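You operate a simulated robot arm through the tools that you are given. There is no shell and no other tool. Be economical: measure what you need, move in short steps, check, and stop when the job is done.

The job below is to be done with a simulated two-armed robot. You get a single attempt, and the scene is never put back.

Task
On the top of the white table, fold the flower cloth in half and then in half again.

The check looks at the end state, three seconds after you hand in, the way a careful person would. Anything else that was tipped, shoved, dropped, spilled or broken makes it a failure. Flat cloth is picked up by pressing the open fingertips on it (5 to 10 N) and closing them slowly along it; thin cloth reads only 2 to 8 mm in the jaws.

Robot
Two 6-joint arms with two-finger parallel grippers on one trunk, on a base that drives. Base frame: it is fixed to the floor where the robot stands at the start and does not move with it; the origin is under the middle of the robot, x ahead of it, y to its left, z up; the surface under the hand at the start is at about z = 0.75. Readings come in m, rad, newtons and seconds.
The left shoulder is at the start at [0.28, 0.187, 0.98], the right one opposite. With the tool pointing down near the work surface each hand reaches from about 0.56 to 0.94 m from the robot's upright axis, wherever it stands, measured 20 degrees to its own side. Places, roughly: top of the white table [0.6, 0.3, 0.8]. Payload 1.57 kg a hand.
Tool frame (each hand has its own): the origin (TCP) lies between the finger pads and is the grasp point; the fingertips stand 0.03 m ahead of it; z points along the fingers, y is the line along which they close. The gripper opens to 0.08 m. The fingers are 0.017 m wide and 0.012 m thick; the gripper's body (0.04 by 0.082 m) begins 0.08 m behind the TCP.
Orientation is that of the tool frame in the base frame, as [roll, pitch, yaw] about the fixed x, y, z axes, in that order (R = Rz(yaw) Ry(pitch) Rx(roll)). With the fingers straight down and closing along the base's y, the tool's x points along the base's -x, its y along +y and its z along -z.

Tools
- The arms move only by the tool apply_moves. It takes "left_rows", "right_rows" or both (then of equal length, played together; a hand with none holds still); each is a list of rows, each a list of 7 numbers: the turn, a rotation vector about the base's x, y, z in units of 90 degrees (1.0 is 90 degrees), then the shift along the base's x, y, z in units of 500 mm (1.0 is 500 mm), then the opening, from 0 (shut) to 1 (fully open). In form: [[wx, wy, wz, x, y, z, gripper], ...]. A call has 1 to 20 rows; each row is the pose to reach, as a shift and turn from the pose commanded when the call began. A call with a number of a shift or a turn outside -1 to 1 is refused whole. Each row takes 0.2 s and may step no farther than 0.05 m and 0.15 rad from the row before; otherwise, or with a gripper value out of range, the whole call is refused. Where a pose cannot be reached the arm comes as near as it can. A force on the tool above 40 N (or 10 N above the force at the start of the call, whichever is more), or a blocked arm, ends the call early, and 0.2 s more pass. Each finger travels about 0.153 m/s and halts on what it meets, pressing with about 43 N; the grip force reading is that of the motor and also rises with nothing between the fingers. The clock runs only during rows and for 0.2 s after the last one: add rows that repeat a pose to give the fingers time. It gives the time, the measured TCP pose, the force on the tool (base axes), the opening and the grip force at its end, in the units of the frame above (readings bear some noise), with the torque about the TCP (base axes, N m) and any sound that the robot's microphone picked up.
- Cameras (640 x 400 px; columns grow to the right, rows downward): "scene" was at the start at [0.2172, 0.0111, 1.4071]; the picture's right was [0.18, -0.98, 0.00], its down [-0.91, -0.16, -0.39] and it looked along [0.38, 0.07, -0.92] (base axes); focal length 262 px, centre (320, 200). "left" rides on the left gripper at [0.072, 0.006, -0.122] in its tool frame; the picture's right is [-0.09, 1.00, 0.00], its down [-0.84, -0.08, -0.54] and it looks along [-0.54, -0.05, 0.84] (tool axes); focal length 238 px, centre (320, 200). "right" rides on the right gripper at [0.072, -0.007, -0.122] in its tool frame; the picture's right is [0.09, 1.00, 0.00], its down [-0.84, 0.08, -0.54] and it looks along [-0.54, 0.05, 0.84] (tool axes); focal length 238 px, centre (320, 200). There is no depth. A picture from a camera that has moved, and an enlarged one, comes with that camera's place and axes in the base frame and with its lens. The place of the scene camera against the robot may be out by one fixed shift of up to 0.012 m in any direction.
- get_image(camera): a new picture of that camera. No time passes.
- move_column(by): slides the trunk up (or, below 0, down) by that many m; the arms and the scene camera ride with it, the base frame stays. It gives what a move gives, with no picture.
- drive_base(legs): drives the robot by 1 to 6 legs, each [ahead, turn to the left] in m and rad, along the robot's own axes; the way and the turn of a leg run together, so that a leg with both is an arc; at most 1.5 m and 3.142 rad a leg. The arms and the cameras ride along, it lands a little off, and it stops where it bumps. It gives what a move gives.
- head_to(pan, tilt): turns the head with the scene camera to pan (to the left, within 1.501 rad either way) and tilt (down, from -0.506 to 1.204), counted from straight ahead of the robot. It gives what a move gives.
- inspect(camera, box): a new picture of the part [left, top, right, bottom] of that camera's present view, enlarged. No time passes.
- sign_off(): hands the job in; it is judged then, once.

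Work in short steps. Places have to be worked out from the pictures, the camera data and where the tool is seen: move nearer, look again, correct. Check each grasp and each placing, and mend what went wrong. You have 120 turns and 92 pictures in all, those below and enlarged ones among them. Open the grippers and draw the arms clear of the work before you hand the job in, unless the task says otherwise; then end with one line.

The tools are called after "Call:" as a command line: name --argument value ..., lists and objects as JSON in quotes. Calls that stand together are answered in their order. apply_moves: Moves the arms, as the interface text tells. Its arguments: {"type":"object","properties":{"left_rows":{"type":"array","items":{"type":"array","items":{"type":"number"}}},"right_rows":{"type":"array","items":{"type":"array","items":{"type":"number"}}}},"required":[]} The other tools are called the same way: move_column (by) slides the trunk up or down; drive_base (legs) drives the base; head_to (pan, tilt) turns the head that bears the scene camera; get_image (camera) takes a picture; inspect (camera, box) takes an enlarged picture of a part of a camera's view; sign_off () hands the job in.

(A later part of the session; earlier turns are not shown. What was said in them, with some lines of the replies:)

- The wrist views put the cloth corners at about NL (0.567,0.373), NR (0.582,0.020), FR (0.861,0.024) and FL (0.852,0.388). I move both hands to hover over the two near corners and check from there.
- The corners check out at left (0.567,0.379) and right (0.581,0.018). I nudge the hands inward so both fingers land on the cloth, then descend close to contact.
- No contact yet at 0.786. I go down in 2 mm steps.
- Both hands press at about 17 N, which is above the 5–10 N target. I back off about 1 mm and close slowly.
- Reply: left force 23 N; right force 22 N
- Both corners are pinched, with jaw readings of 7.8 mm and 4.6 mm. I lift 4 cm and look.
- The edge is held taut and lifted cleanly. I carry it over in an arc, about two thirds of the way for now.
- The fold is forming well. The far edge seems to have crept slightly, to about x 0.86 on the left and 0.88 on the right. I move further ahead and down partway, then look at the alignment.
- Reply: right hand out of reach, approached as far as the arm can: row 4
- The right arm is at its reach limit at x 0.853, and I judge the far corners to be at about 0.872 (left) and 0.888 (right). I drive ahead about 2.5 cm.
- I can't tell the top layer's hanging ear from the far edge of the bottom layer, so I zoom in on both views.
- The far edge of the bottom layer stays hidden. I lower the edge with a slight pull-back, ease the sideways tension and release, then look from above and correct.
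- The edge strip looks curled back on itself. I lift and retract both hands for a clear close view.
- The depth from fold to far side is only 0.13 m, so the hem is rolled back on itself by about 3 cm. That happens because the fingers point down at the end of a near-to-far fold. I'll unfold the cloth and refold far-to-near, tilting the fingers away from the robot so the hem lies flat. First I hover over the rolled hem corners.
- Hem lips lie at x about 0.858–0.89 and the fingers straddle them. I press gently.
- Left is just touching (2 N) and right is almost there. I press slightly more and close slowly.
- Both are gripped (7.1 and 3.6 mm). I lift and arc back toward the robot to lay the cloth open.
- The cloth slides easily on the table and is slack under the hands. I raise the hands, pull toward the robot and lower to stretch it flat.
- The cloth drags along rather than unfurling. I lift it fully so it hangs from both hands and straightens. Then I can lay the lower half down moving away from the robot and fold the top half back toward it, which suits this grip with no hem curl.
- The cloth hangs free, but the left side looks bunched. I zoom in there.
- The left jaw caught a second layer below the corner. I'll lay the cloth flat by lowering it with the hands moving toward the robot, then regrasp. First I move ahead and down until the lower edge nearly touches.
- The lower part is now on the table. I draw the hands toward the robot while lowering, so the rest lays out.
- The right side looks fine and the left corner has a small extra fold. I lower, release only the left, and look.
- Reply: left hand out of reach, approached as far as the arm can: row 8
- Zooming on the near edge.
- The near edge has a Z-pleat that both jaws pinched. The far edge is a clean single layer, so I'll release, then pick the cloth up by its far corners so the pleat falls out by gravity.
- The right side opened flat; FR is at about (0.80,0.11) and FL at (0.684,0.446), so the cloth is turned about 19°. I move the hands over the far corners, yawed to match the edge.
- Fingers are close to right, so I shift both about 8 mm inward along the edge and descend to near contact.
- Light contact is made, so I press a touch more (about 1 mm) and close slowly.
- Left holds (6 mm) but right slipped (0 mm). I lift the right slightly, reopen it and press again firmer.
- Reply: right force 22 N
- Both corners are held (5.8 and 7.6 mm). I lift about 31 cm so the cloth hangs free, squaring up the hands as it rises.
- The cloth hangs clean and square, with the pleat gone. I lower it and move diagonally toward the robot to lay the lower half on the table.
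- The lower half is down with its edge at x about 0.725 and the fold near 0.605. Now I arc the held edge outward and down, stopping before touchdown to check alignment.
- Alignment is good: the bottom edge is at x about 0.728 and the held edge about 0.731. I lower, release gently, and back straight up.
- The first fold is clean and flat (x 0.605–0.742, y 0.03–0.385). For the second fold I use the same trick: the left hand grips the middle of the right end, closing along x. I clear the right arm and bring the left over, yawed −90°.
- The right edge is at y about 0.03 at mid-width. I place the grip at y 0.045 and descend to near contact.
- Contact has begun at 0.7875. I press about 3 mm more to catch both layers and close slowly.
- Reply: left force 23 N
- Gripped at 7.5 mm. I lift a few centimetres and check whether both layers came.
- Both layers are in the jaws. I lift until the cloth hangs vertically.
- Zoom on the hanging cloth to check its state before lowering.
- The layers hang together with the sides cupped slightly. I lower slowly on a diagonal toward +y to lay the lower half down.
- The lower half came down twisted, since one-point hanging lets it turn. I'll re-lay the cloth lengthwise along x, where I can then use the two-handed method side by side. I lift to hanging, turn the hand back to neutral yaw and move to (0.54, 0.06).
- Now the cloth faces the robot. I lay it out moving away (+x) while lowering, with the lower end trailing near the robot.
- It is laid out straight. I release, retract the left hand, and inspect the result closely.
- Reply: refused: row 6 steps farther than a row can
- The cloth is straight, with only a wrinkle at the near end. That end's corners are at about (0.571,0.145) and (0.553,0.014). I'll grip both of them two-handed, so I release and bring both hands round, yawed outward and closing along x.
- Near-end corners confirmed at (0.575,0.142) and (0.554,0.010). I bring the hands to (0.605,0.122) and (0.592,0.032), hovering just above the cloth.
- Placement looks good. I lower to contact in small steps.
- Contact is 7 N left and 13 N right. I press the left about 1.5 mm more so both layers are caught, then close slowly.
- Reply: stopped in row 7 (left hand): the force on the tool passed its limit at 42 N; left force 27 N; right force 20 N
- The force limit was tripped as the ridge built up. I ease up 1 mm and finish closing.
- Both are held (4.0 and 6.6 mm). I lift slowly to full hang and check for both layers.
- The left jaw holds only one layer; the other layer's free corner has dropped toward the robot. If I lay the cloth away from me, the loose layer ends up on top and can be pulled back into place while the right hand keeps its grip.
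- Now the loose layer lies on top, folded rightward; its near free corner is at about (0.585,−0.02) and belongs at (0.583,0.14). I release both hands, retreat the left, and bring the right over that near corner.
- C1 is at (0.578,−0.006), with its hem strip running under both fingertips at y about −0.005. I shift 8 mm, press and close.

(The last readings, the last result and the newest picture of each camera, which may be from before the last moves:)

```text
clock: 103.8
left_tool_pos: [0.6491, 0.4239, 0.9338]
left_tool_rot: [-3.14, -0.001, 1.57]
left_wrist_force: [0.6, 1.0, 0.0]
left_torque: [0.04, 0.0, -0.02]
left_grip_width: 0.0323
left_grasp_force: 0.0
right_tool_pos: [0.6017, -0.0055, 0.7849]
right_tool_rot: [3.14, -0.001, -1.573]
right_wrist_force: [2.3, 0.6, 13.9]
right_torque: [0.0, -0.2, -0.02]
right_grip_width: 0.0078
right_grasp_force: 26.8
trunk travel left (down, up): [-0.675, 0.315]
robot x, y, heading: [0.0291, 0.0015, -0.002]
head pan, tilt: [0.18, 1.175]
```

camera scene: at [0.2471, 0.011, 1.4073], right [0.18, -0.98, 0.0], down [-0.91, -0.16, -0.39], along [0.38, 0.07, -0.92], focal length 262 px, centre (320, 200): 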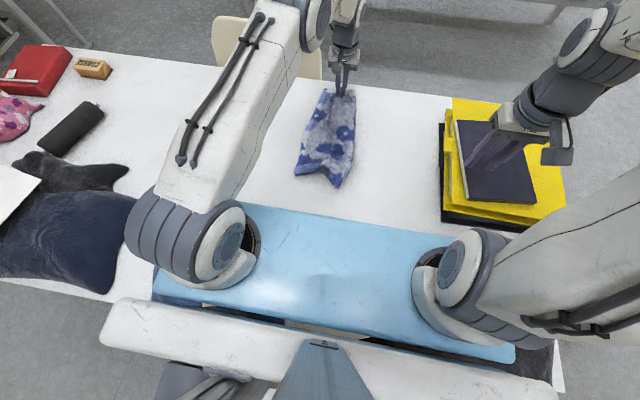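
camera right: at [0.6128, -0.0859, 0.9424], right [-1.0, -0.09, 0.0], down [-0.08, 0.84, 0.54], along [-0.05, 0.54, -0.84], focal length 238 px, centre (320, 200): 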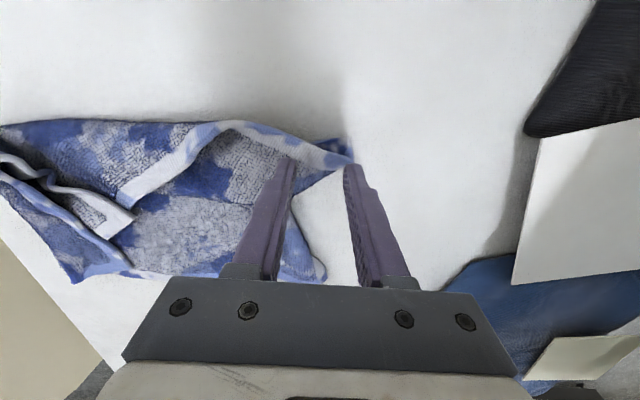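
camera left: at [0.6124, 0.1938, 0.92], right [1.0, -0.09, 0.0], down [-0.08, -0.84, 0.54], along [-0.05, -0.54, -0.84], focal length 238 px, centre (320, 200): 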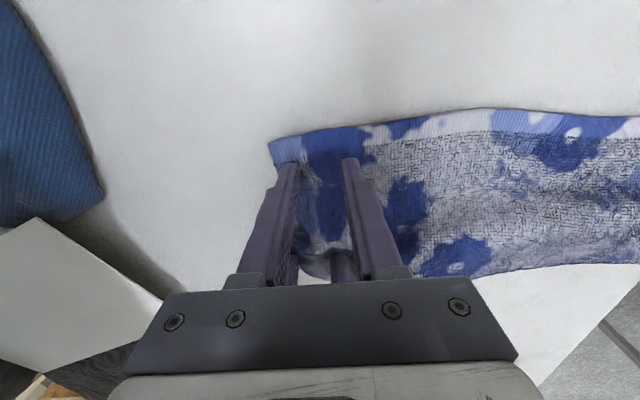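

Gripped at 7.8 mm. I carry this corner over to its mate at (0.586,0.144), release, then back up toward the far end for a look.

Call:
apply_moves --right_rows '[[0, 0, 0, 0, 0.01, 0.05, 0], [0, 0, 0, 0, 0.04, 0.1, 0], [0, 0, 0, 0, 0.09, 0.14, 0], [0, 0, 0, 0, 0.14, 0.15, 0], [0, 0, 0, 0.0, 0.19, 0.14, 0], [0, 0, 0, 0.002, 0.24, 0.1, 0], [0, 0, 0, 0.004, 0.275, 0.05, 0], [0, 0, 0, 0.004, 0.286, 0.014, 0], [0, 0, 0, 0.004, 0.286, 0.01, 0.1], [0, 0, 0, 0.004, 0.286, 0.01, 0.2], [0, 0, 0, 0.004, 0.286, 0.01, 0.35], [0, 0, 0, 0.004, 0.286, 0.05, 0.35], [0, 0, 0, 0.004, 0.286, 0.12, 0.35], [0, 0, 0, 0.04, 0.25, 0.18, 0.35], [0, 0, 0, 0.1, 0.21, 0.22, 0.35], [0, 0, 0, 0.16, 0.17, 0.24, 0.35], [0, 0, 0, 0.23, 0.13, 0.24, 0.35], [0, 0, 0, 0.3, 0.1, 0.24, 0.35], [0, 0, 0, 0.36, 0.07, 0.24, 0.35]]'

Call:
get_image --camera "right"

```text
clock: 107.8
left_tool_pos: [0.6478, 0.4233, 0.9335]
left_tool_rot: [-3.139, -0.003, 1.57]
left_wrist_force: [-0.6, 0.1, 0.5]
left_torque: [0.03, -0.04, -0.02]
left_grip_width: 0.0324
left_grasp_force: 0.1
right_tool_pos: [0.7828, 0.0307, 0.9032]
right_tool_rot: [3.139, 0.0, -1.568]
right_wrist_force: [-0.2, 0.5, 0.5]
right_torque: [0.0, 0.01, 0.01]
right_grip_width: 0.0283
right_grasp_force: 0.0
trunk travel left (down, up): [-0.675, 0.315]
robot x, y, heading: [0.0306, 0.0016, -0.002]
head pan, tilt: [0.18, 1.175]
```

```text
9 pictures are left
camera right: at [0.7882, -0.0428, 1.0261], right [-1.0, -0.09, 0.0], down [-0.08, 0.84, 0.54], along [-0.05, 0.54, -0.84], focal length 238 px, centre (320, 200)
```

right: 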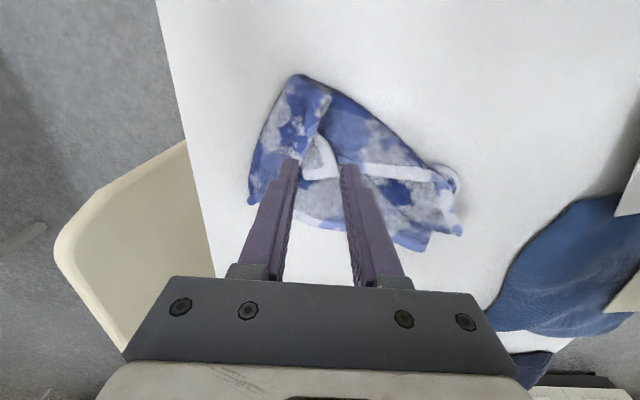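

The cloth bunched up. I'll restart the folds: pick up the two near corners (one per layer), spread them and hang the whole cloth open. First I zoom to locate them.

Call:
inspect --camera "right" --box '[240, 60, 480, 260]'

```text
2.00 times, centred on (360, 160) of right
camera zoom: at [0.7882, -0.0428, 1.0261], right [-1.0, -0.09, 0.0], down [-0.08, 0.84, 0.54], along [-0.05, 0.54, -0.84], focal length 477 px, centre (240, 280)
```

zoom: 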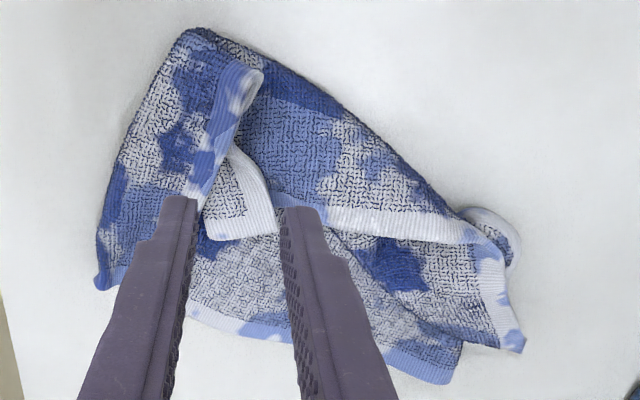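

I read C1 as the blue tip at about (0.557,0.173) and D, the bottom layer's near-left corner, at about (0.597,0.212), where it lies single-layered. The left hand goes for D first.

Call:
apply_moves --left_rows '[[0, 0, 0, -0.01, -0.07, -0.03, 0.45], [0, 0, 0, -0.02, -0.14, -0.06, 0.45], [0, 0, 0, -0.03, -0.21, -0.09, 0.45], [0, 0, 0, -0.04, -0.28, -0.12, 0.45], [0, 0, 0, -0.05, -0.35, -0.15, 0.45], [0, 0, 0, -0.06, -0.41, -0.18, 0.45], [0, 0, 0, -0.06, -0.452, -0.22, 0.45], [0, 0, 0, -0.06, -0.452, -0.26, 0.45], [0, 0, 0, -0.06, -0.452, -0.285, 0.45], [0, 0, 0, -0.06, -0.452, -0.296, 0.45]]' --right_rows '[[0, 0, 0, 0, -0.04, 0.02, 0.45], [0, 0, 0, -0.03, -0.1, 0.04, 0.45], [0, 0, 0, -0.07, -0.15, 0.06, 0.45], [0, 0, 0, -0.12, -0.18, 0.06, 0.45], [0, 0, 0, -0.18, -0.2, 0.06, 0.45], [0, 0, 0, -0.24, -0.2, 0.06, 0.45], [0, 0, 0, -0.3, -0.2, 0.06, 0.45], [0, 0, 0, -0.36, -0.2, 0.06, 0.45], [0, 0, 0, -0.4, -0.2, 0.06, 0.45], [0, 0, 0, -0.4, -0.2, 0.06, 0.45]]'

```text
clock: 110.0
left_tool_pos: [0.6181, 0.195, 0.7861]
left_tool_rot: [-3.14, -0.002, 1.571]
left_wrist_force: [-0.1, 0.0, 0.1]
left_torque: [0.01, 0.04, -0.03]
left_grip_width: 0.0363
left_grasp_force: 0.0
right_tool_pos: [0.5809, -0.0683, 0.9374]
right_tool_rot: [3.141, -0.001, -1.57]
right_wrist_force: [-1.1, 0.7, 0.4]
right_torque: [-0.02, -0.01, 0.0]
right_grip_width: 0.0361
right_grasp_force: 0.1
trunk travel left (down, up): [-0.675, 0.315]
robot x, y, heading: [0.0311, 0.0002, 0.0]
head pan, tilt: [0.18, 1.175]
```

Not touching yet at 0.786. I press about 3.5 mm more and close slowly.

Call:
apply_moves --left_rows '[[0, 0, 0, 0, 0, -0.004, 0.45], [0, 0, 0, 0, 0, -0.007, 0.45], [0, 0, 0, 0, 0, -0.007, 0.4], [0, 0, 0, 0, 0, -0.007, 0.35], [0, 0, 0, 0, 0, -0.007, 0.3], [0, 0, 0, 0, 0, -0.007, 0.25], [0, 0, 0, 0, 0, -0.007, 0.2], [0, 0, 0, 0, 0, -0.006, 0.15], [0, 0, 0, 0, 0, -0.005, 0.1], [0, 0, 0, 0, 0, -0.005, 0.05], [0, 0, 0, 0, 0, -0.005, 0], [0, 0, 0, 0, 0, -0.005, 0], [0, 0, 0, 0, 0, -0.005, 0]]'

Call:
get_image --camera "left"

```text
clock: 112.8
left_tool_pos: [0.6199, 0.1955, 0.7822]
left_tool_rot: [-3.141, -0.002, 1.571]
left_wrist_force: [2.5, -0.8, 13.1]
left_torque: [-0.12, -0.2, 0.05]
left_grip_width: 0.0044
left_grasp_force: 25.2
right_tool_pos: [0.5816, -0.0685, 0.9358]
right_tool_rot: [3.141, 0.002, -1.573]
right_wrist_force: [-0.3, -0.2, -0.3]
right_torque: [0.03, 0.03, 0.0]
right_grip_width: 0.0358
right_grasp_force: 0.0
trunk travel left (down, up): [-0.675, 0.315]
robot x, y, heading: [0.0318, -0.0004, 0.003]
head pan, tilt: [0.18, 1.175]
```

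```text
7 pictures are left
camera left: at [0.6267, 0.2691, 0.9041], right [1.0, -0.09, 0.0], down [-0.08, -0.84, 0.54], along [-0.05, -0.54, -0.84], focal length 238 px, centre (320, 200)
```

left: 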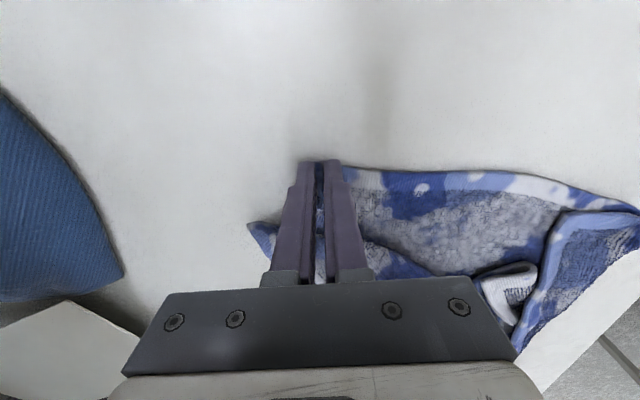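

D is held (4.4 mm). I raise and shift the left hand to clear room, and bring the right over C1 for a close look.

Call:
apply_moves --left_rows '[[0, 0, 0, 0, 0.01, 0.03, 0], [0, 0, 0, 0, 0.03, 0.07, 0], [0, 0, 0, 0, 0.06, 0.1, 0], [0, 0, 0, 0, 0.09, 0.13, 0], [0, 0, 0, 0, 0.12, 0.15, 0], [0, 0, 0, 0, 0.15, 0.17, 0], [0, 0, 0, 0, 0.15, 0.17, 0], [0, 0, 0, 0, 0.15, 0.17, 0], [0, 0, 0, 0, 0.15, 0.17, 0], [0, 0, 0, 0, 0.15, 0.17, 0], [0, 0, 0, 0, 0.15, 0.17, 0], [0, 0, 0, 0, 0.15, 0.17, 0]]' --right_rows '[[0, 0, 0, 0, 0, 0, 0.45], [0, 0, 0, 0, 0, 0, 0.45], [0, 0, 0, 0, 0, 0, 0.45], [0, 0, 0, 0, 0.04, -0.03, 0.45], [0, 0, 0, 0, 0.09, -0.05, 0.45], [0, 0, 0, 0, 0.14, -0.07, 0.45], [0, 0, 0, 0, 0.19, -0.09, 0.45], [0, 0, 0, 0, 0.24, -0.11, 0.45], [0, 0, 0, 0, 0.29, -0.13, 0.45], [0, 0, 0, 0, 0.34, -0.15, 0.45], [0, 0, 0, 0.006, 0.39, -0.18, 0.45], [0, 0, 0, 0.006, 0.4, -0.23, 0.45]]'

Call:
get_image --camera "right"

```text
clock: 115.4
left_tool_pos: [0.6182, 0.2704, 0.8677]
left_tool_rot: [-3.141, -0.003, 1.572]
left_wrist_force: [0.1, 0.1, 0.2]
left_torque: [0.02, -0.01, 0.04]
left_grip_width: 0.0043
left_grasp_force: 24.7
right_tool_pos: [0.5855, 0.1315, 0.8192]
right_tool_rot: [3.141, 0.001, -1.571]
right_wrist_force: [0.1, 0.6, 0.0]
right_torque: [0.03, -0.01, -0.02]
right_grip_width: 0.0359
right_grasp_force: 0.0
trunk travel left (down, up): [-0.675, 0.315]
robot x, y, heading: [0.03, -0.0014, 0.002]
head pan, tilt: [0.18, 1.175]
```

```text
6 pictures are left
camera right: at [0.5914, 0.059, 0.9421], right [-1.0, -0.09, 0.0], down [-0.08, 0.84, 0.54], along [-0.05, 0.54, -0.84], focal length 238 px, centre (320, 200)
```

right: 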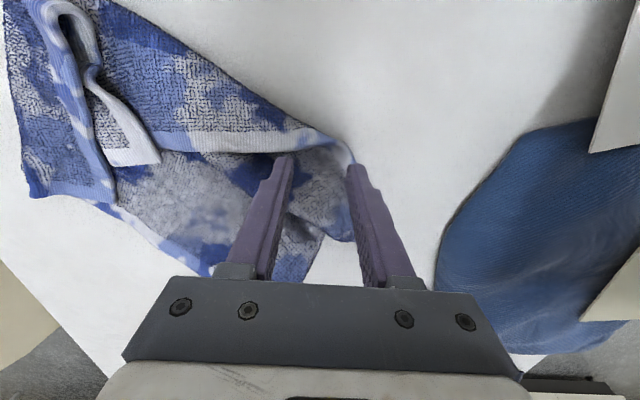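

C1's tail runs toward +y, with its tip near (0.56,0.22). I shift the left hand further away and take the right to (0.577,0.190), down to contact.

Call:
apply_moves --left_rows '[[0, 0, 0, 0, 0.03, 0.03, 0], [0, 0, 0, 0, 0.06, 0.05, 0], [0, 0, 0, 0, 0.1, 0.06, 0], [0, 0, 0, 0, 0.12, 0.06, 0], [0, 0, 0, 0, 0.12, 0.06, 0], [0, 0, 0, 0, 0.12, 0.06, 0], [0, 0, 0, 0, 0.12, 0.06, 0]]' --right_rows '[[0, 0, 0, 0, 0, 0, 0.45], [0, 0, 0, -0.008, 0.04, 0, 0.45], [0, 0, 0, -0.017, 0.08, 0, 0.45], [0, 0, 0, -0.017, 0.116, 0, 0.45], [0, 0, 0, -0.017, 0.116, -0.03, 0.42], [0, 0, 0, -0.017, 0.116, -0.055, 0.4], [0, 0, 0, -0.017, 0.116, -0.066, 0.4]]'

Call:
get_image --camera "right"

```text
clock: 117.0
left_tool_pos: [0.6197, 0.331, 0.8979]
left_tool_rot: [-3.138, -0.003, 1.572]
left_wrist_force: [-0.5, 0.2, -0.2]
left_torque: [0.0, 0.03, 0.05]
left_grip_width: 0.0044
left_grasp_force: 24.9
right_tool_pos: [0.5768, 0.1878, 0.7865]
right_tool_rot: [-3.141, 0.003, -1.571]
right_wrist_force: [-0.2, 0.7, 0.8]
right_torque: [0.03, 0.01, 0.0]
right_grip_width: 0.032
right_grasp_force: 0.0
trunk travel left (down, up): [-0.675, 0.315]
robot x, y, heading: [0.0298, 0.0006, 0.003]
head pan, tilt: [0.18, 1.175]
```

```text
5 pictures are left
camera right: at [0.5829, 0.1152, 0.9091], right [-1.0, -0.09, 0.0], down [-0.08, 0.84, 0.54], along [-0.05, 0.54, -0.84], focal length 238 px, centre (320, 200)
```

right: 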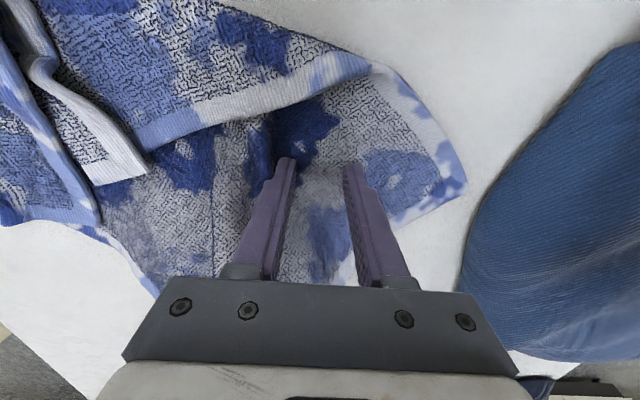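

C1 is now plainly visible at about (0.469,0.189), its wedge opening toward +x. I lift slightly, move the right to (0.496,0.189), press and close.

Call:
apply_moves --right_rows '[[0, 0, 0, 0, 0, 0.03, 0.4], [0, 0, 0, -0.055, 0, 0.04, 0.4], [0, 0, 0, -0.11, 0.001, 0.04, 0.4], [0, 0, 0, -0.162, 0.002, 0.03, 0.4], [0, 0, 0, -0.162, 0.002, 0.01, 0.4], [0, 0, 0, -0.162, 0.002, -0.003, 0.4], [0, 0, 0, -0.162, 0.002, -0.008, 0.4], [0, 0, 0, -0.162, 0.002, -0.009, 0.35], [0, 0, 0, -0.162, 0.002, -0.009, 0.3], [0, 0, 0, -0.162, 0.002, -0.009, 0.25], [0, 0, 0, -0.162, 0.002, -0.009, 0.2], [0, 0, 0, -0.162, 0.002, -0.008, 0.15], [0, 0, 0, -0.162, 0.002, -0.007, 0.1], [0, 0, 0, -0.162, 0.002, -0.006, 0.05], [0, 0, 0, -0.162, 0.002, -0.006, 0], [0, 0, 0, -0.162, 0.002, -0.006, 0], [0, 0, 0, -0.162, 0.002, -0.006, 0]]'

```text
clock: 120.6
left_tool_pos: [0.6199, 0.3291, 0.8973]
left_tool_rot: [-3.14, -0.001, 1.57]
left_wrist_force: [-0.4, 0.2, 0.1]
left_torque: [-0.03, 0.03, 0.01]
left_grip_width: 0.0043
left_grasp_force: 24.9
right_tool_pos: [0.4952, 0.1881, 0.7833]
right_tool_rot: [3.139, -0.001, -1.57]
right_wrist_force: [-0.3, -1.7, 3.3]
right_torque: [-0.02, 0.0, 0.01]
right_grip_width: 0.0045
right_grasp_force: 25.2
trunk travel left (down, up): [-0.675, 0.315]
robot x, y, heading: [0.034, 0.0012, -0.0]
head pan, tilt: [0.18, 1.175]
```

Both corners are held (4.3 and 4.5 mm). I lift and spread the hands so the whole cloth hangs from this edge.

Call:
apply_moves --left_rows '[[0, 0, 0, -0.002, -0.01, 0.03, 0], [0, 0, 0, -0.004, -0.02, 0.06, 0], [0, 0, 0, -0.007, -0.03, 0.09, 0], [0, 0, 0, -0.009, -0.04, 0.12, 0], [0, 0, 0, -0.011, -0.05, 0.15, 0], [0, 0, 0, -0.013, -0.06, 0.18, 0], [0, 0, 0, -0.016, -0.07, 0.21, 0], [0, 0, 0, -0.018, -0.08, 0.24, 0], [0, 0, 0, -0.02, -0.09, 0.27, 0], [0, 0, 0, -0.022, -0.1, 0.3, 0], [0, 0, 0, -0.024, -0.11, 0.33, 0], [0, 0, 0, -0.027, -0.12, 0.36, 0], [0, 0, 0, -0.03, -0.13, 0.39, 0], [0, 0, 0, -0.032, -0.14, 0.42, 0], [0, 0, 0, -0.034, -0.15, 0.45, 0], [0, 0, 0, -0.037, -0.16, 0.48, 0], [0, 0, 0, -0.04, -0.17, 0.506, 0], [0, 0, 0, -0.04, -0.17, 0.506, 0], [0, 0, 0, -0.04, -0.17, 0.506, 0]]' --right_rows '[[0, 0, 0, 0.0, -0.005, 0.043, 0], [0, 0, 0, 0.01, -0.02, 0.087, 0], [0, 0, 0, 0.02, -0.04, 0.13, 0], [0, 0, 0, 0.035, -0.06, 0.173, 0], [0, 0, 0, 0.05, -0.085, 0.216, 0], [0, 0, 0, 0.065, -0.11, 0.26, 0], [0, 0, 0, 0.08, -0.135, 0.303, 0], [0, 0, 0, 0.09, -0.16, 0.346, 0], [0, 0, 0, 0.1, -0.185, 0.39, 0], [0, 0, 0, 0.112, -0.21, 0.433, 0], [0, 0, 0, 0.124, -0.235, 0.476, 0], [0, 0, 0, 0.136, -0.26, 0.52, 0], [0, 0, 0, 0.15, -0.285, 0.563, 0], [0, 0, 0, 0.165, -0.31, 0.606, 0], [0, 0, 0, 0.18, -0.335, 0.65, 0], [0, 0, 0, 0.195, -0.36, 0.69, 0], [0, 0, 0, 0.205, -0.385, 0.734, 0], [0, 0, 0, 0.21, -0.396, 0.734, 0], [0, 0, 0, 0.21, -0.396, 0.734, 0]]'

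Call:
get_image --camera "scene"

```text
clock: 124.6
left_tool_pos: [0.6008, 0.2452, 1.1512]
left_tool_rot: [-3.139, -0.003, 1.571]
left_wrist_force: [-0.7, -3.1, -0.1]
left_torque: [-0.09, 0.03, 0.05]
left_grip_width: 0.0042
left_grasp_force: 25.1
right_tool_pos: [0.6017, -0.0078, 1.151]
right_tool_rot: [3.141, 0.003, -1.57]
right_wrist_force: [-0.8, 2.9, 0.1]
right_torque: [0.06, 0.02, 0.02]
right_grip_width: 0.0047
right_grasp_force: 24.8
trunk travel left (down, up): [-0.675, 0.315]
robot x, y, heading: [0.0294, 0.0011, 0.0]
head pan, tilt: [0.18, 1.175]
```

```text
4 pictures are left
camera scene: at [0.2474, 0.0111, 1.4071], right [0.18, -0.98, 0.0], down [-0.91, -0.16, -0.39], along [0.38, 0.07, -0.92], focal length 262 px, centre (320, 200)
```

scene: 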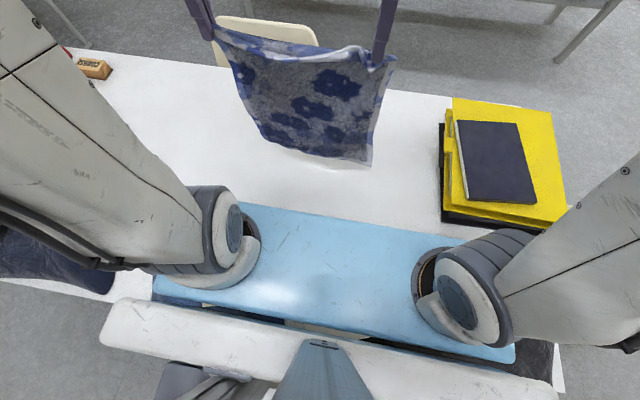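

The whole cloth hangs open and square again. I redo fold 1 with this edge: lower it, lay the lower half moving away from the robot.

Call:
apply_moves --left_rows '[[0, 0, 0, 0, 0, -0.03, 0], [0, 0, 0, 0, 0, -0.05, 0], [0, 0, 0, 0.01, 0, -0.07, 0], [0, 0, 0, 0.03, 0, -0.095, 0], [0, 0, 0, 0.055, 0, -0.12, 0], [0, 0, 0, 0.08, 0, -0.145, 0], [0, 0, 0, 0.11, 0, -0.175, 0], [0, 0, 0, 0.14, 0, -0.205, 0], [0, 0, 0, 0.17, 0, -0.235, 0], [0, 0, 0, 0.2, 0, -0.265, 0], [0, 0, 0, 0.23, 0, -0.295, 0], [0, 0, 0, 0.26, 0, -0.325, 0], [0, 0, 0, 0.29, 0, -0.355, 0], [0, 0, 0, 0.315, 0, -0.38, 0], [0, 0, 0, 0.335, 0, -0.4, 0]]' --right_rows '[[0, 0, 0, 0, 0, -0.03, 0], [0, 0, 0, 0, 0, -0.05, 0], [0, 0, 0, 0.01, 0, -0.07, 0], [0, 0, 0, 0.03, 0, -0.095, 0], [0, 0, 0, 0.055, 0, -0.12, 0], [0, 0, 0, 0.08, 0, -0.145, 0], [0, 0, 0, 0.11, 0, -0.175, 0], [0, 0, 0, 0.14, 0, -0.205, 0], [0, 0, 0, 0.17, 0, -0.235, 0], [0, 0, 0, 0.2, 0, -0.265, 0], [0, 0, 0, 0.23, 0, -0.295, 0], [0, 0, 0, 0.26, 0, -0.325, 0], [0, 0, 0, 0.29, 0, -0.355, 0], [0, 0, 0, 0.315, 0, -0.38, 0], [0, 0, 0, 0.335, 0, -0.4, 0]]'

```text
clock: 127.8
left_tool_pos: [0.7664, 0.2455, 0.9488]
left_tool_rot: [-3.139, -0.002, 1.57]
left_wrist_force: [0.6, -0.9, -0.2]
left_torque: [-0.04, 0.04, 0.01]
left_grip_width: 0.0044
left_grasp_force: 24.9
right_tool_pos: [0.7669, -0.0089, 0.9522]
right_tool_rot: [-3.141, 0.0, -1.57]
right_wrist_force: [0.6, 1.8, 0.2]
right_torque: [0.08, 0.02, 0.03]
right_grip_width: 0.0043
right_grasp_force: 24.8
trunk travel left (down, up): [-0.675, 0.315]
robot x, y, heading: [0.0331, -0.0003, 0.002]
head pan, tilt: [0.18, 1.175]
```

Now I arc the held edge back toward the robot and down, stopping just above touchdown to check alignment.

Call:
apply_moves --left_rows '[[0, 0, 0, -0.025, 0, -0.008, 0], [0, 0, 0, -0.05, 0, -0.022, 0], [0, 0, 0, -0.075, 0, -0.04, 0], [0, 0, 0, -0.1, 0, -0.064, 0], [0, 0, 0, -0.125, 0, -0.092, 0], [0, 0, 0, -0.148, 0, -0.124, 0], [0, 0, 0, -0.168, 0, -0.156, 0], [0, 0, 0, -0.185, 0, -0.188, 0], [0, 0, 0, -0.198, 0, -0.218, 0], [0, 0, 0, -0.208, 0, -0.244, 0], [0, 0, 0, -0.214, 0, -0.262, 0]]' --right_rows '[[0, 0, 0, -0.025, 0, -0.008, 0], [0, 0, 0, -0.05, 0, -0.022, 0], [0, 0, 0, -0.075, 0, -0.04, 0], [0, 0, 0, -0.1, 0, -0.064, 0], [0, 0, 0, -0.125, 0, -0.092, 0], [0, 0, 0, -0.148, 0, -0.124, 0], [0, 0, 0, -0.168, 0, -0.156, 0], [0, 0, 0, -0.185, 0, -0.188, 0], [0, 0, 0, -0.198, 0, -0.218, 0], [0, 0, 0, -0.208, 0, -0.244, 0], [0, 0, 0, -0.214, 0, -0.262, 0]]'

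Call:
inspect --camera "scene" --box '[210, 60, 410, 190]'

```text
clock: 130.2
left_tool_pos: [0.6585, 0.2463, 0.8181]
left_tool_rot: [-3.139, -0.002, 1.57]
left_wrist_force: [1.0, -2.3, 0.0]
left_torque: [-0.07, -0.03, 0.02]
left_grip_width: 0.0045
left_grasp_force: 24.5
right_tool_pos: [0.66, -0.0091, 0.8205]
right_tool_rot: [-3.141, 0.002, -1.57]
right_wrist_force: [-0.3, 2.0, -0.3]
right_torque: [0.06, 0.0, 0.06]
right_grip_width: 0.0043
right_grasp_force: 25.0
trunk travel left (down, up): [-0.675, 0.315]
robot x, y, heading: [0.0316, 0.0016, -0.001]
head pan, tilt: [0.18, 1.175]
```

```text
3.08 times, centred on (310, 125) of scene
camera zoom: at [0.2473, 0.0111, 1.4072], right [0.18, -0.98, 0.0], down [-0.91, -0.16, -0.39], along [0.38, 0.07, -0.92], focal length 807 px, centre (351, 431)
```

zoom: 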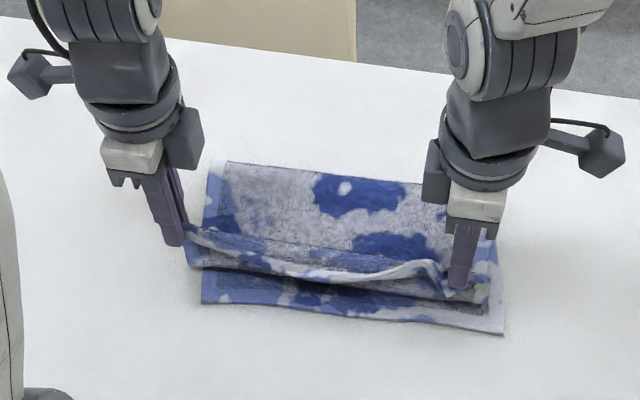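

Nice and square. The top sits about 3 cm too far left (+y) and 1–2 cm short of the bottom edge. I shift both hands, lower, release and rise.

Call:
apply_moves --left_rows '[[0, 0, 0, -0.01, -0.02, 0.0, 0], [0, 0, 0, -0.022, -0.04, -0.005, 0], [0, 0, 0, -0.037, -0.06, -0.015, 0], [0, 0, 0, -0.037, -0.06, -0.035, 0], [0, 0, 0, -0.037, -0.06, -0.054, 0], [0, 0, 0, -0.037, -0.06, -0.054, 0.08], [0, 0, 0, -0.037, -0.06, -0.054, 0.16], [0, 0, 0, -0.037, -0.06, -0.054, 0.25], [0, 0, 0, -0.037, -0.06, -0.054, 0.35], [0, 0, 0, -0.037, -0.06, -0.02, 0.35], [0, 0, 0, -0.037, -0.06, 0.04, 0.35], [0, 0, 0, -0.037, -0.06, 0.11, 0.35], [0, 0, 0, -0.037, -0.06, 0.15, 0.35]]' --right_rows '[[0, 0, 0, -0.006, -0.02, 0.0, 0], [0, 0, 0, -0.01, -0.04, -0.005, 0], [0, 0, 0, -0.018, -0.06, -0.015, 0], [0, 0, 0, -0.018, -0.06, -0.035, 0], [0, 0, 0, -0.018, -0.06, -0.058, 0], [0, 0, 0, -0.018, -0.06, -0.058, 0.08], [0, 0, 0, -0.018, -0.06, -0.058, 0.16], [0, 0, 0, -0.018, -0.06, -0.058, 0.25], [0, 0, 0, -0.018, -0.06, -0.058, 0.35], [0, 0, 0, -0.018, -0.06, -0.02, 0.35], [0, 0, 0, -0.018, -0.06, 0.04, 0.35], [0, 0, 0, -0.018, -0.06, 0.11, 0.35], [0, 0, 0, -0.018, -0.06, 0.15, 0.35]]'

```text
clock: 133.0
left_tool_pos: [0.6416, 0.2177, 0.8951]
left_tool_rot: [-3.14, -0.001, 1.571]
left_wrist_force: [0.7, -0.3, 0.2]
left_torque: [0.0, -0.01, -0.01]
left_grip_width: 0.0277
left_grasp_force: 0.1
right_tool_pos: [0.6523, -0.0383, 0.8948]
right_tool_rot: [3.14, 0.0, -1.57]
right_wrist_force: [-0.3, 0.2, 0.8]
right_torque: [0.02, 0.02, -0.01]
right_grip_width: 0.0281
right_grasp_force: 0.0
trunk travel left (down, up): [-0.675, 0.315]
robot x, y, heading: [0.0281, 0.0061, -0.005]
head pan, tilt: [0.18, 1.175]
```

Released. Next I retreat the right arm and bring the left (closing along x) over the middle of the right-hand end for a look.

Call:
apply_moves --left_rows '[[0, 0, 0, 0, 0, 0.02, 0.56], [0, 0, 0, 0, 0, 0.02, 0.56], [0, 0, 0, 0, 0, 0.02, 0.56], [0, 0, 0, 0, 0, 0.02, 0.56], [0, 0, 0, 0.02, -0.06, 0.02, 0.56], [0, 0, 0, 0.04, -0.12, 0.01, 0.56], [0, 0, 0, 0.06, -0.18, 0, 0.56], [0, 0, 0, 0.08, -0.24, -0.01, 0.56], [0, 0, 0, 0.1, -0.3, -0.02, 0.56], [0, 0, 0, 0.12, -0.36, -0.03, 0.56], [0, 0, 0, 0.13, -0.42, -0.04, 0.56], [0, 0, 0, 0.137, -0.476, -0.07, 0.56]]' --right_rows '[[0, 0, 0, -0.02, -0.06, 0.05, 0.35], [0, 0, 0, -0.04, -0.13, 0.09, 0.35], [0, 0, 0, -0.06, -0.2, 0.13, 0.35], [0, 0, 0, -0.08, -0.27, 0.16, 0.35], [0, 0, 0, -0.1, -0.34, 0.16, 0.35], [0, 0, 0, -0.12, -0.4, 0.16, 0.35], [0, 0, 0, -0.14, -0.44, 0.16, 0.35], [0, 0, 0, -0.16, -0.48, 0.16, 0.35], [0, 0, 0, -0.16, -0.48, 0.16, 0.35], [0, 0, 0, -0.16, -0.48, 0.16, 0.35], [0, 0, 0, -0.16, -0.48, 0.16, 0.35], [0, 0, 0, -0.16, -0.48, 0.16, 0.35]]'

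Call:
get_image --camera "left"

```text
clock: 135.6
left_tool_pos: [0.7104, -0.0232, 0.8586]
left_tool_rot: [-3.139, -0.001, 1.572]
left_wrist_force: [0.2, -0.3, -0.2]
left_torque: [-0.01, 0.01, -0.02]
left_grip_width: 0.0448
left_grasp_force: 0.0
right_tool_pos: [0.573, -0.2774, 0.9738]
right_tool_rot: [-3.141, -0.001, -1.572]
right_wrist_force: [0.4, 1.0, -0.1]
right_torque: [0.0, 0.03, 0.01]
right_grip_width: 0.0281
right_grasp_force: 0.0
trunk travel left (down, up): [-0.675, 0.315]
robot x, y, heading: [0.0341, 0.0042, -0.002]
head pan, tilt: [0.18, 1.175]
```

```text
2 pictures are left
camera left: at [0.7169, 0.0497, 0.9811], right [1.0, -0.09, 0.0], down [-0.08, -0.84, 0.54], along [-0.05, -0.54, -0.84], focal length 238 px, centre (320, 200)
```

left: 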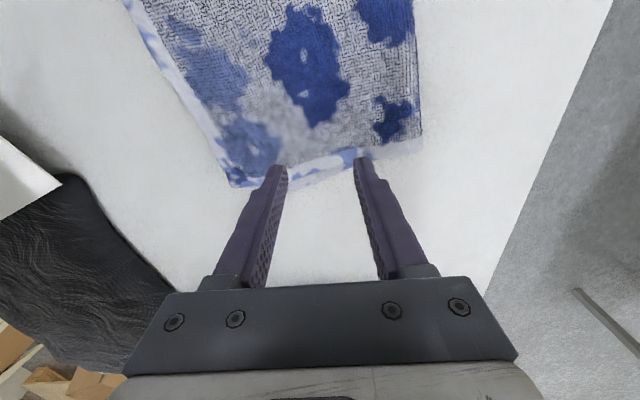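

The right end is at y about −0.058 at mid-width (x 0.709). I move to (0.709,−0.044), press firmly through both layers and close slowly.

Call:
apply_moves --left_rows '[[0, 0, 0, -0.002, -0.02, -0.04, 0.56], [0, 0, 0, -0.002, -0.042, -0.08, 0.56], [0, 0, 0, -0.002, -0.042, -0.12, 0.56], [0, 0, 0, -0.002, -0.042, -0.138, 0.56], [0, 0, 0, -0.002, -0.042, -0.145, 0.56], [0, 0, 0, -0.002, -0.042, -0.148, 0.56], [0, 0, 0, -0.002, -0.042, -0.148, 0.5], [0, 0, 0, -0.002, -0.042, -0.148, 0.44], [0, 0, 0, -0.002, -0.042, -0.148, 0.38], [0, 0, 0, -0.002, -0.042, -0.148, 0.32], [0, 0, 0, -0.002, -0.042, -0.148, 0.26], [0, 0, 0, -0.002, -0.042, -0.148, 0.2], [0, 0, 0, -0.002, -0.042, -0.148, 0.14], [0, 0, 0, -0.002, -0.042, -0.147, 0.08], [0, 0, 0, -0.002, -0.042, -0.146, 0], [0, 0, 0, -0.002, -0.042, -0.146, 0], [0, 0, 0, -0.002, -0.042, -0.146, 0]]'

```text
clock: 139.2
left_tool_pos: [0.7086, -0.0434, 0.7863]
left_tool_rot: [-3.139, -0.001, 1.572]
left_wrist_force: [0.3, 0.8, 3.7]
left_torque: [0.03, -0.01, 0.05]
left_grip_width: 0.0079
left_grasp_force: 27.5
right_tool_pos: [0.5734, -0.277, 0.9747]
right_tool_rot: [3.141, 0.0, -1.57]
right_wrist_force: [-0.5, 0.7, 0.1]
right_torque: [0.0, 0.01, -0.02]
right_grip_width: 0.0281
right_grasp_force: 0.1
trunk travel left (down, up): [-0.675, 0.315]
robot x, y, heading: [0.0281, -0.0014, -0.006]
head pan, tilt: [0.18, 1.175]
```

The 7.9 mm reading indicates both layers. I fold over in an arc toward +y, tilting the fingers gradually outward, and stop just above touchdown.

Call:
apply_moves --left_rows '[[0, 0, 0, 0, 0.005, 0.048, 0], [0, 0, 0, 0, 0.02, 0.093, 0], [-0.02, 0, 0, 0, 0.044, 0.135, 0], [-0.04, 0, 0, 0, 0.076, 0.172, 0], [-0.07, 0, 0, 0, 0.115, 0.202, 0], [-0.1, 0, 0, 0, 0.159, 0.224, 0], [-0.13, 0, 0, 0, 0.2075, 0.2365, 0], [-0.16, 0, 0, 0, 0.257, 0.24, 0], [-0.19, 0, 0, 0, 0.307, 0.234, 0], [-0.22, 0, 0, 0, 0.354, 0.218, 0], [-0.25, 0, 0, 0, 0.397, 0.194, 0], [-0.28, 0, 0, 0, 0.434, 0.162, 0], [-0.31, 0, 0, 0, 0.464, 0.124, 0], [-0.33, 0, 0, 0, 0.481, 0.092, 0], [-0.33, 0, 0, 0, 0.489, 0.069, 0]]'

Call:
inspect --camera "scene" --box '[200, 50, 400, 190]'

```text
clock: 142.4
left_tool_pos: [0.7079, 0.2006, 0.8209]
left_tool_rot: [-3.14, 0.519, 1.57]
left_wrist_force: [0.0, -1.0, 0.2]
left_torque: [-0.01, -0.01, 0.02]
left_grip_width: 0.0074
left_grasp_force: 26.5
right_tool_pos: [0.5734, -0.2774, 0.976]
right_tool_rot: [-3.141, 0.0, -1.571]
right_wrist_force: [-0.6, 0.8, -0.1]
right_torque: [0.04, 0.01, 0.01]
right_grip_width: 0.0282
right_grasp_force: 0.2
trunk travel left (down, up): [-0.675, 0.315]
robot x, y, heading: [0.0302, 0.0037, 0.002]
head pan, tilt: [0.18, 1.175]
```

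```text
2.86 times, centred on (300, 120) of scene
camera zoom: at [0.2473, 0.0111, 1.4072], right [0.18, -0.98, 0.0], down [-0.91, -0.16, -0.39], along [0.38, 0.07, -0.92], focal length 749 px, centre (377, 429)
```

zoom: 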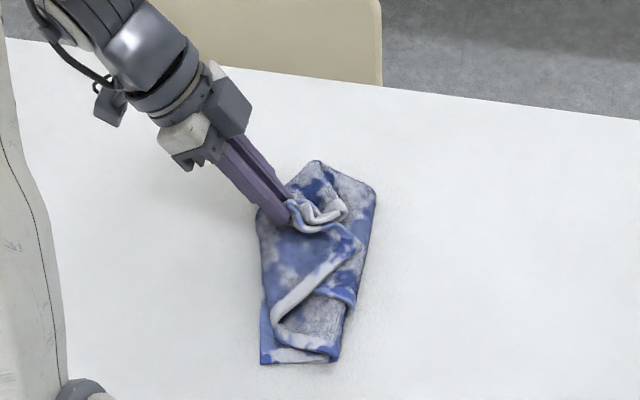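

The end came over, though the near corner trails. I lower, release, and retract the left hand clear for a last look.

Call:
apply_moves --left_rows '[[0, 0, 0, -0.01, 0.02, 0.0, 0], [0, 0, 0, -0.02, 0.03, -0.02, 0], [0, 0, 0, -0.02, 0.03, -0.035, 0], [0, 0, 0, -0.02, 0.03, -0.035, 0.1], [0, 0, 0, -0.02, 0.03, -0.035, 0.2], [0, 0, 0, -0.02, 0.03, -0.035, 0.3], [0, 0, 0, -0.02, 0.05, 0.0, 0.3], [0, 0, 0, -0.02, 0.08, 0.05, 0.3], [0, 0, 0, -0.02, 0.13, 0.11, 0.3], [0.04, 0, 0, -0.02, 0.19, 0.16, 0.3], [0.08, 0, 0, -0.02, 0.26, 0.19, 0.3], [0.14, 0, 0, -0.02, 0.33, 0.2, 0.3], [0.2, 0, 0, -0.02, 0.38, 0.2, 0.3], [0.27, 0, 0, -0.02, 0.42, 0.2, 0.3], [0.33, 0, 0, -0.02, 0.44, 0.2, 0.3]]'

Call:
inspect --camera "scene" --box '[200, 50, 400, 190]'

```text
clock: 145.6
left_tool_pos: [0.6991, 0.4222, 0.9208]
left_tool_rot: [-3.141, -0.002, 1.571]
left_wrist_force: [0.5, 0.4, 0.4]
left_torque: [0.06, 0.02, -0.03]
left_grip_width: 0.0239
left_grasp_force: 0.1
right_tool_pos: [0.5727, -0.2773, 0.974]
right_tool_rot: [3.142, -0.001, -1.57]
right_wrist_force: [-0.5, -0.1, 0.3]
right_torque: [0.01, -0.01, 0.01]
right_grip_width: 0.0279
right_grasp_force: 0.1
trunk travel left (down, up): [-0.675, 0.315]
robot x, y, heading: [0.0312, 0.0064, 0.004]
head pan, tilt: [0.18, 1.175]
```

```text
2.86 times, centred on (300, 120) of scene
camera zoom: at [0.2474, 0.0112, 1.4071], right [0.18, -0.98, 0.0], down [-0.91, -0.16, -0.39], along [0.38, 0.07, -0.92], focal length 749 px, centre (377, 429)
```

zoom: 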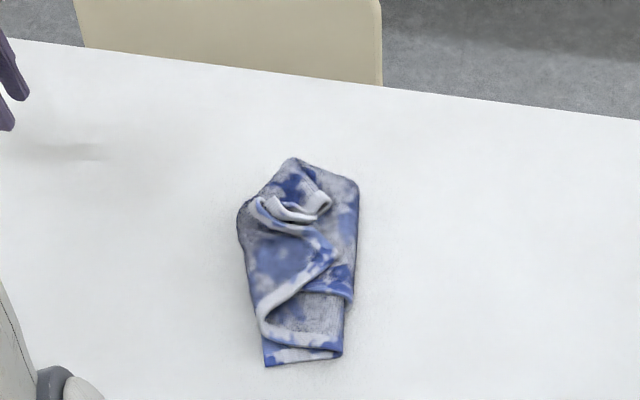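

I have one picture left. The cloth is doubled twice into a compact bundle, nothing else was touched, both grippers are open and the arms are clear. Another grasp made without a clear view could undo the folds, so I hand in now.

Call:
sign_off

```text
The job is handed in.
```

I folded the flower cloth in half and then in half again on the white table, but the second fold is untidy: the edges don't line up, one corner trails and the hem is bunched on top, so it may not pass; the other things on the table looked untouched.
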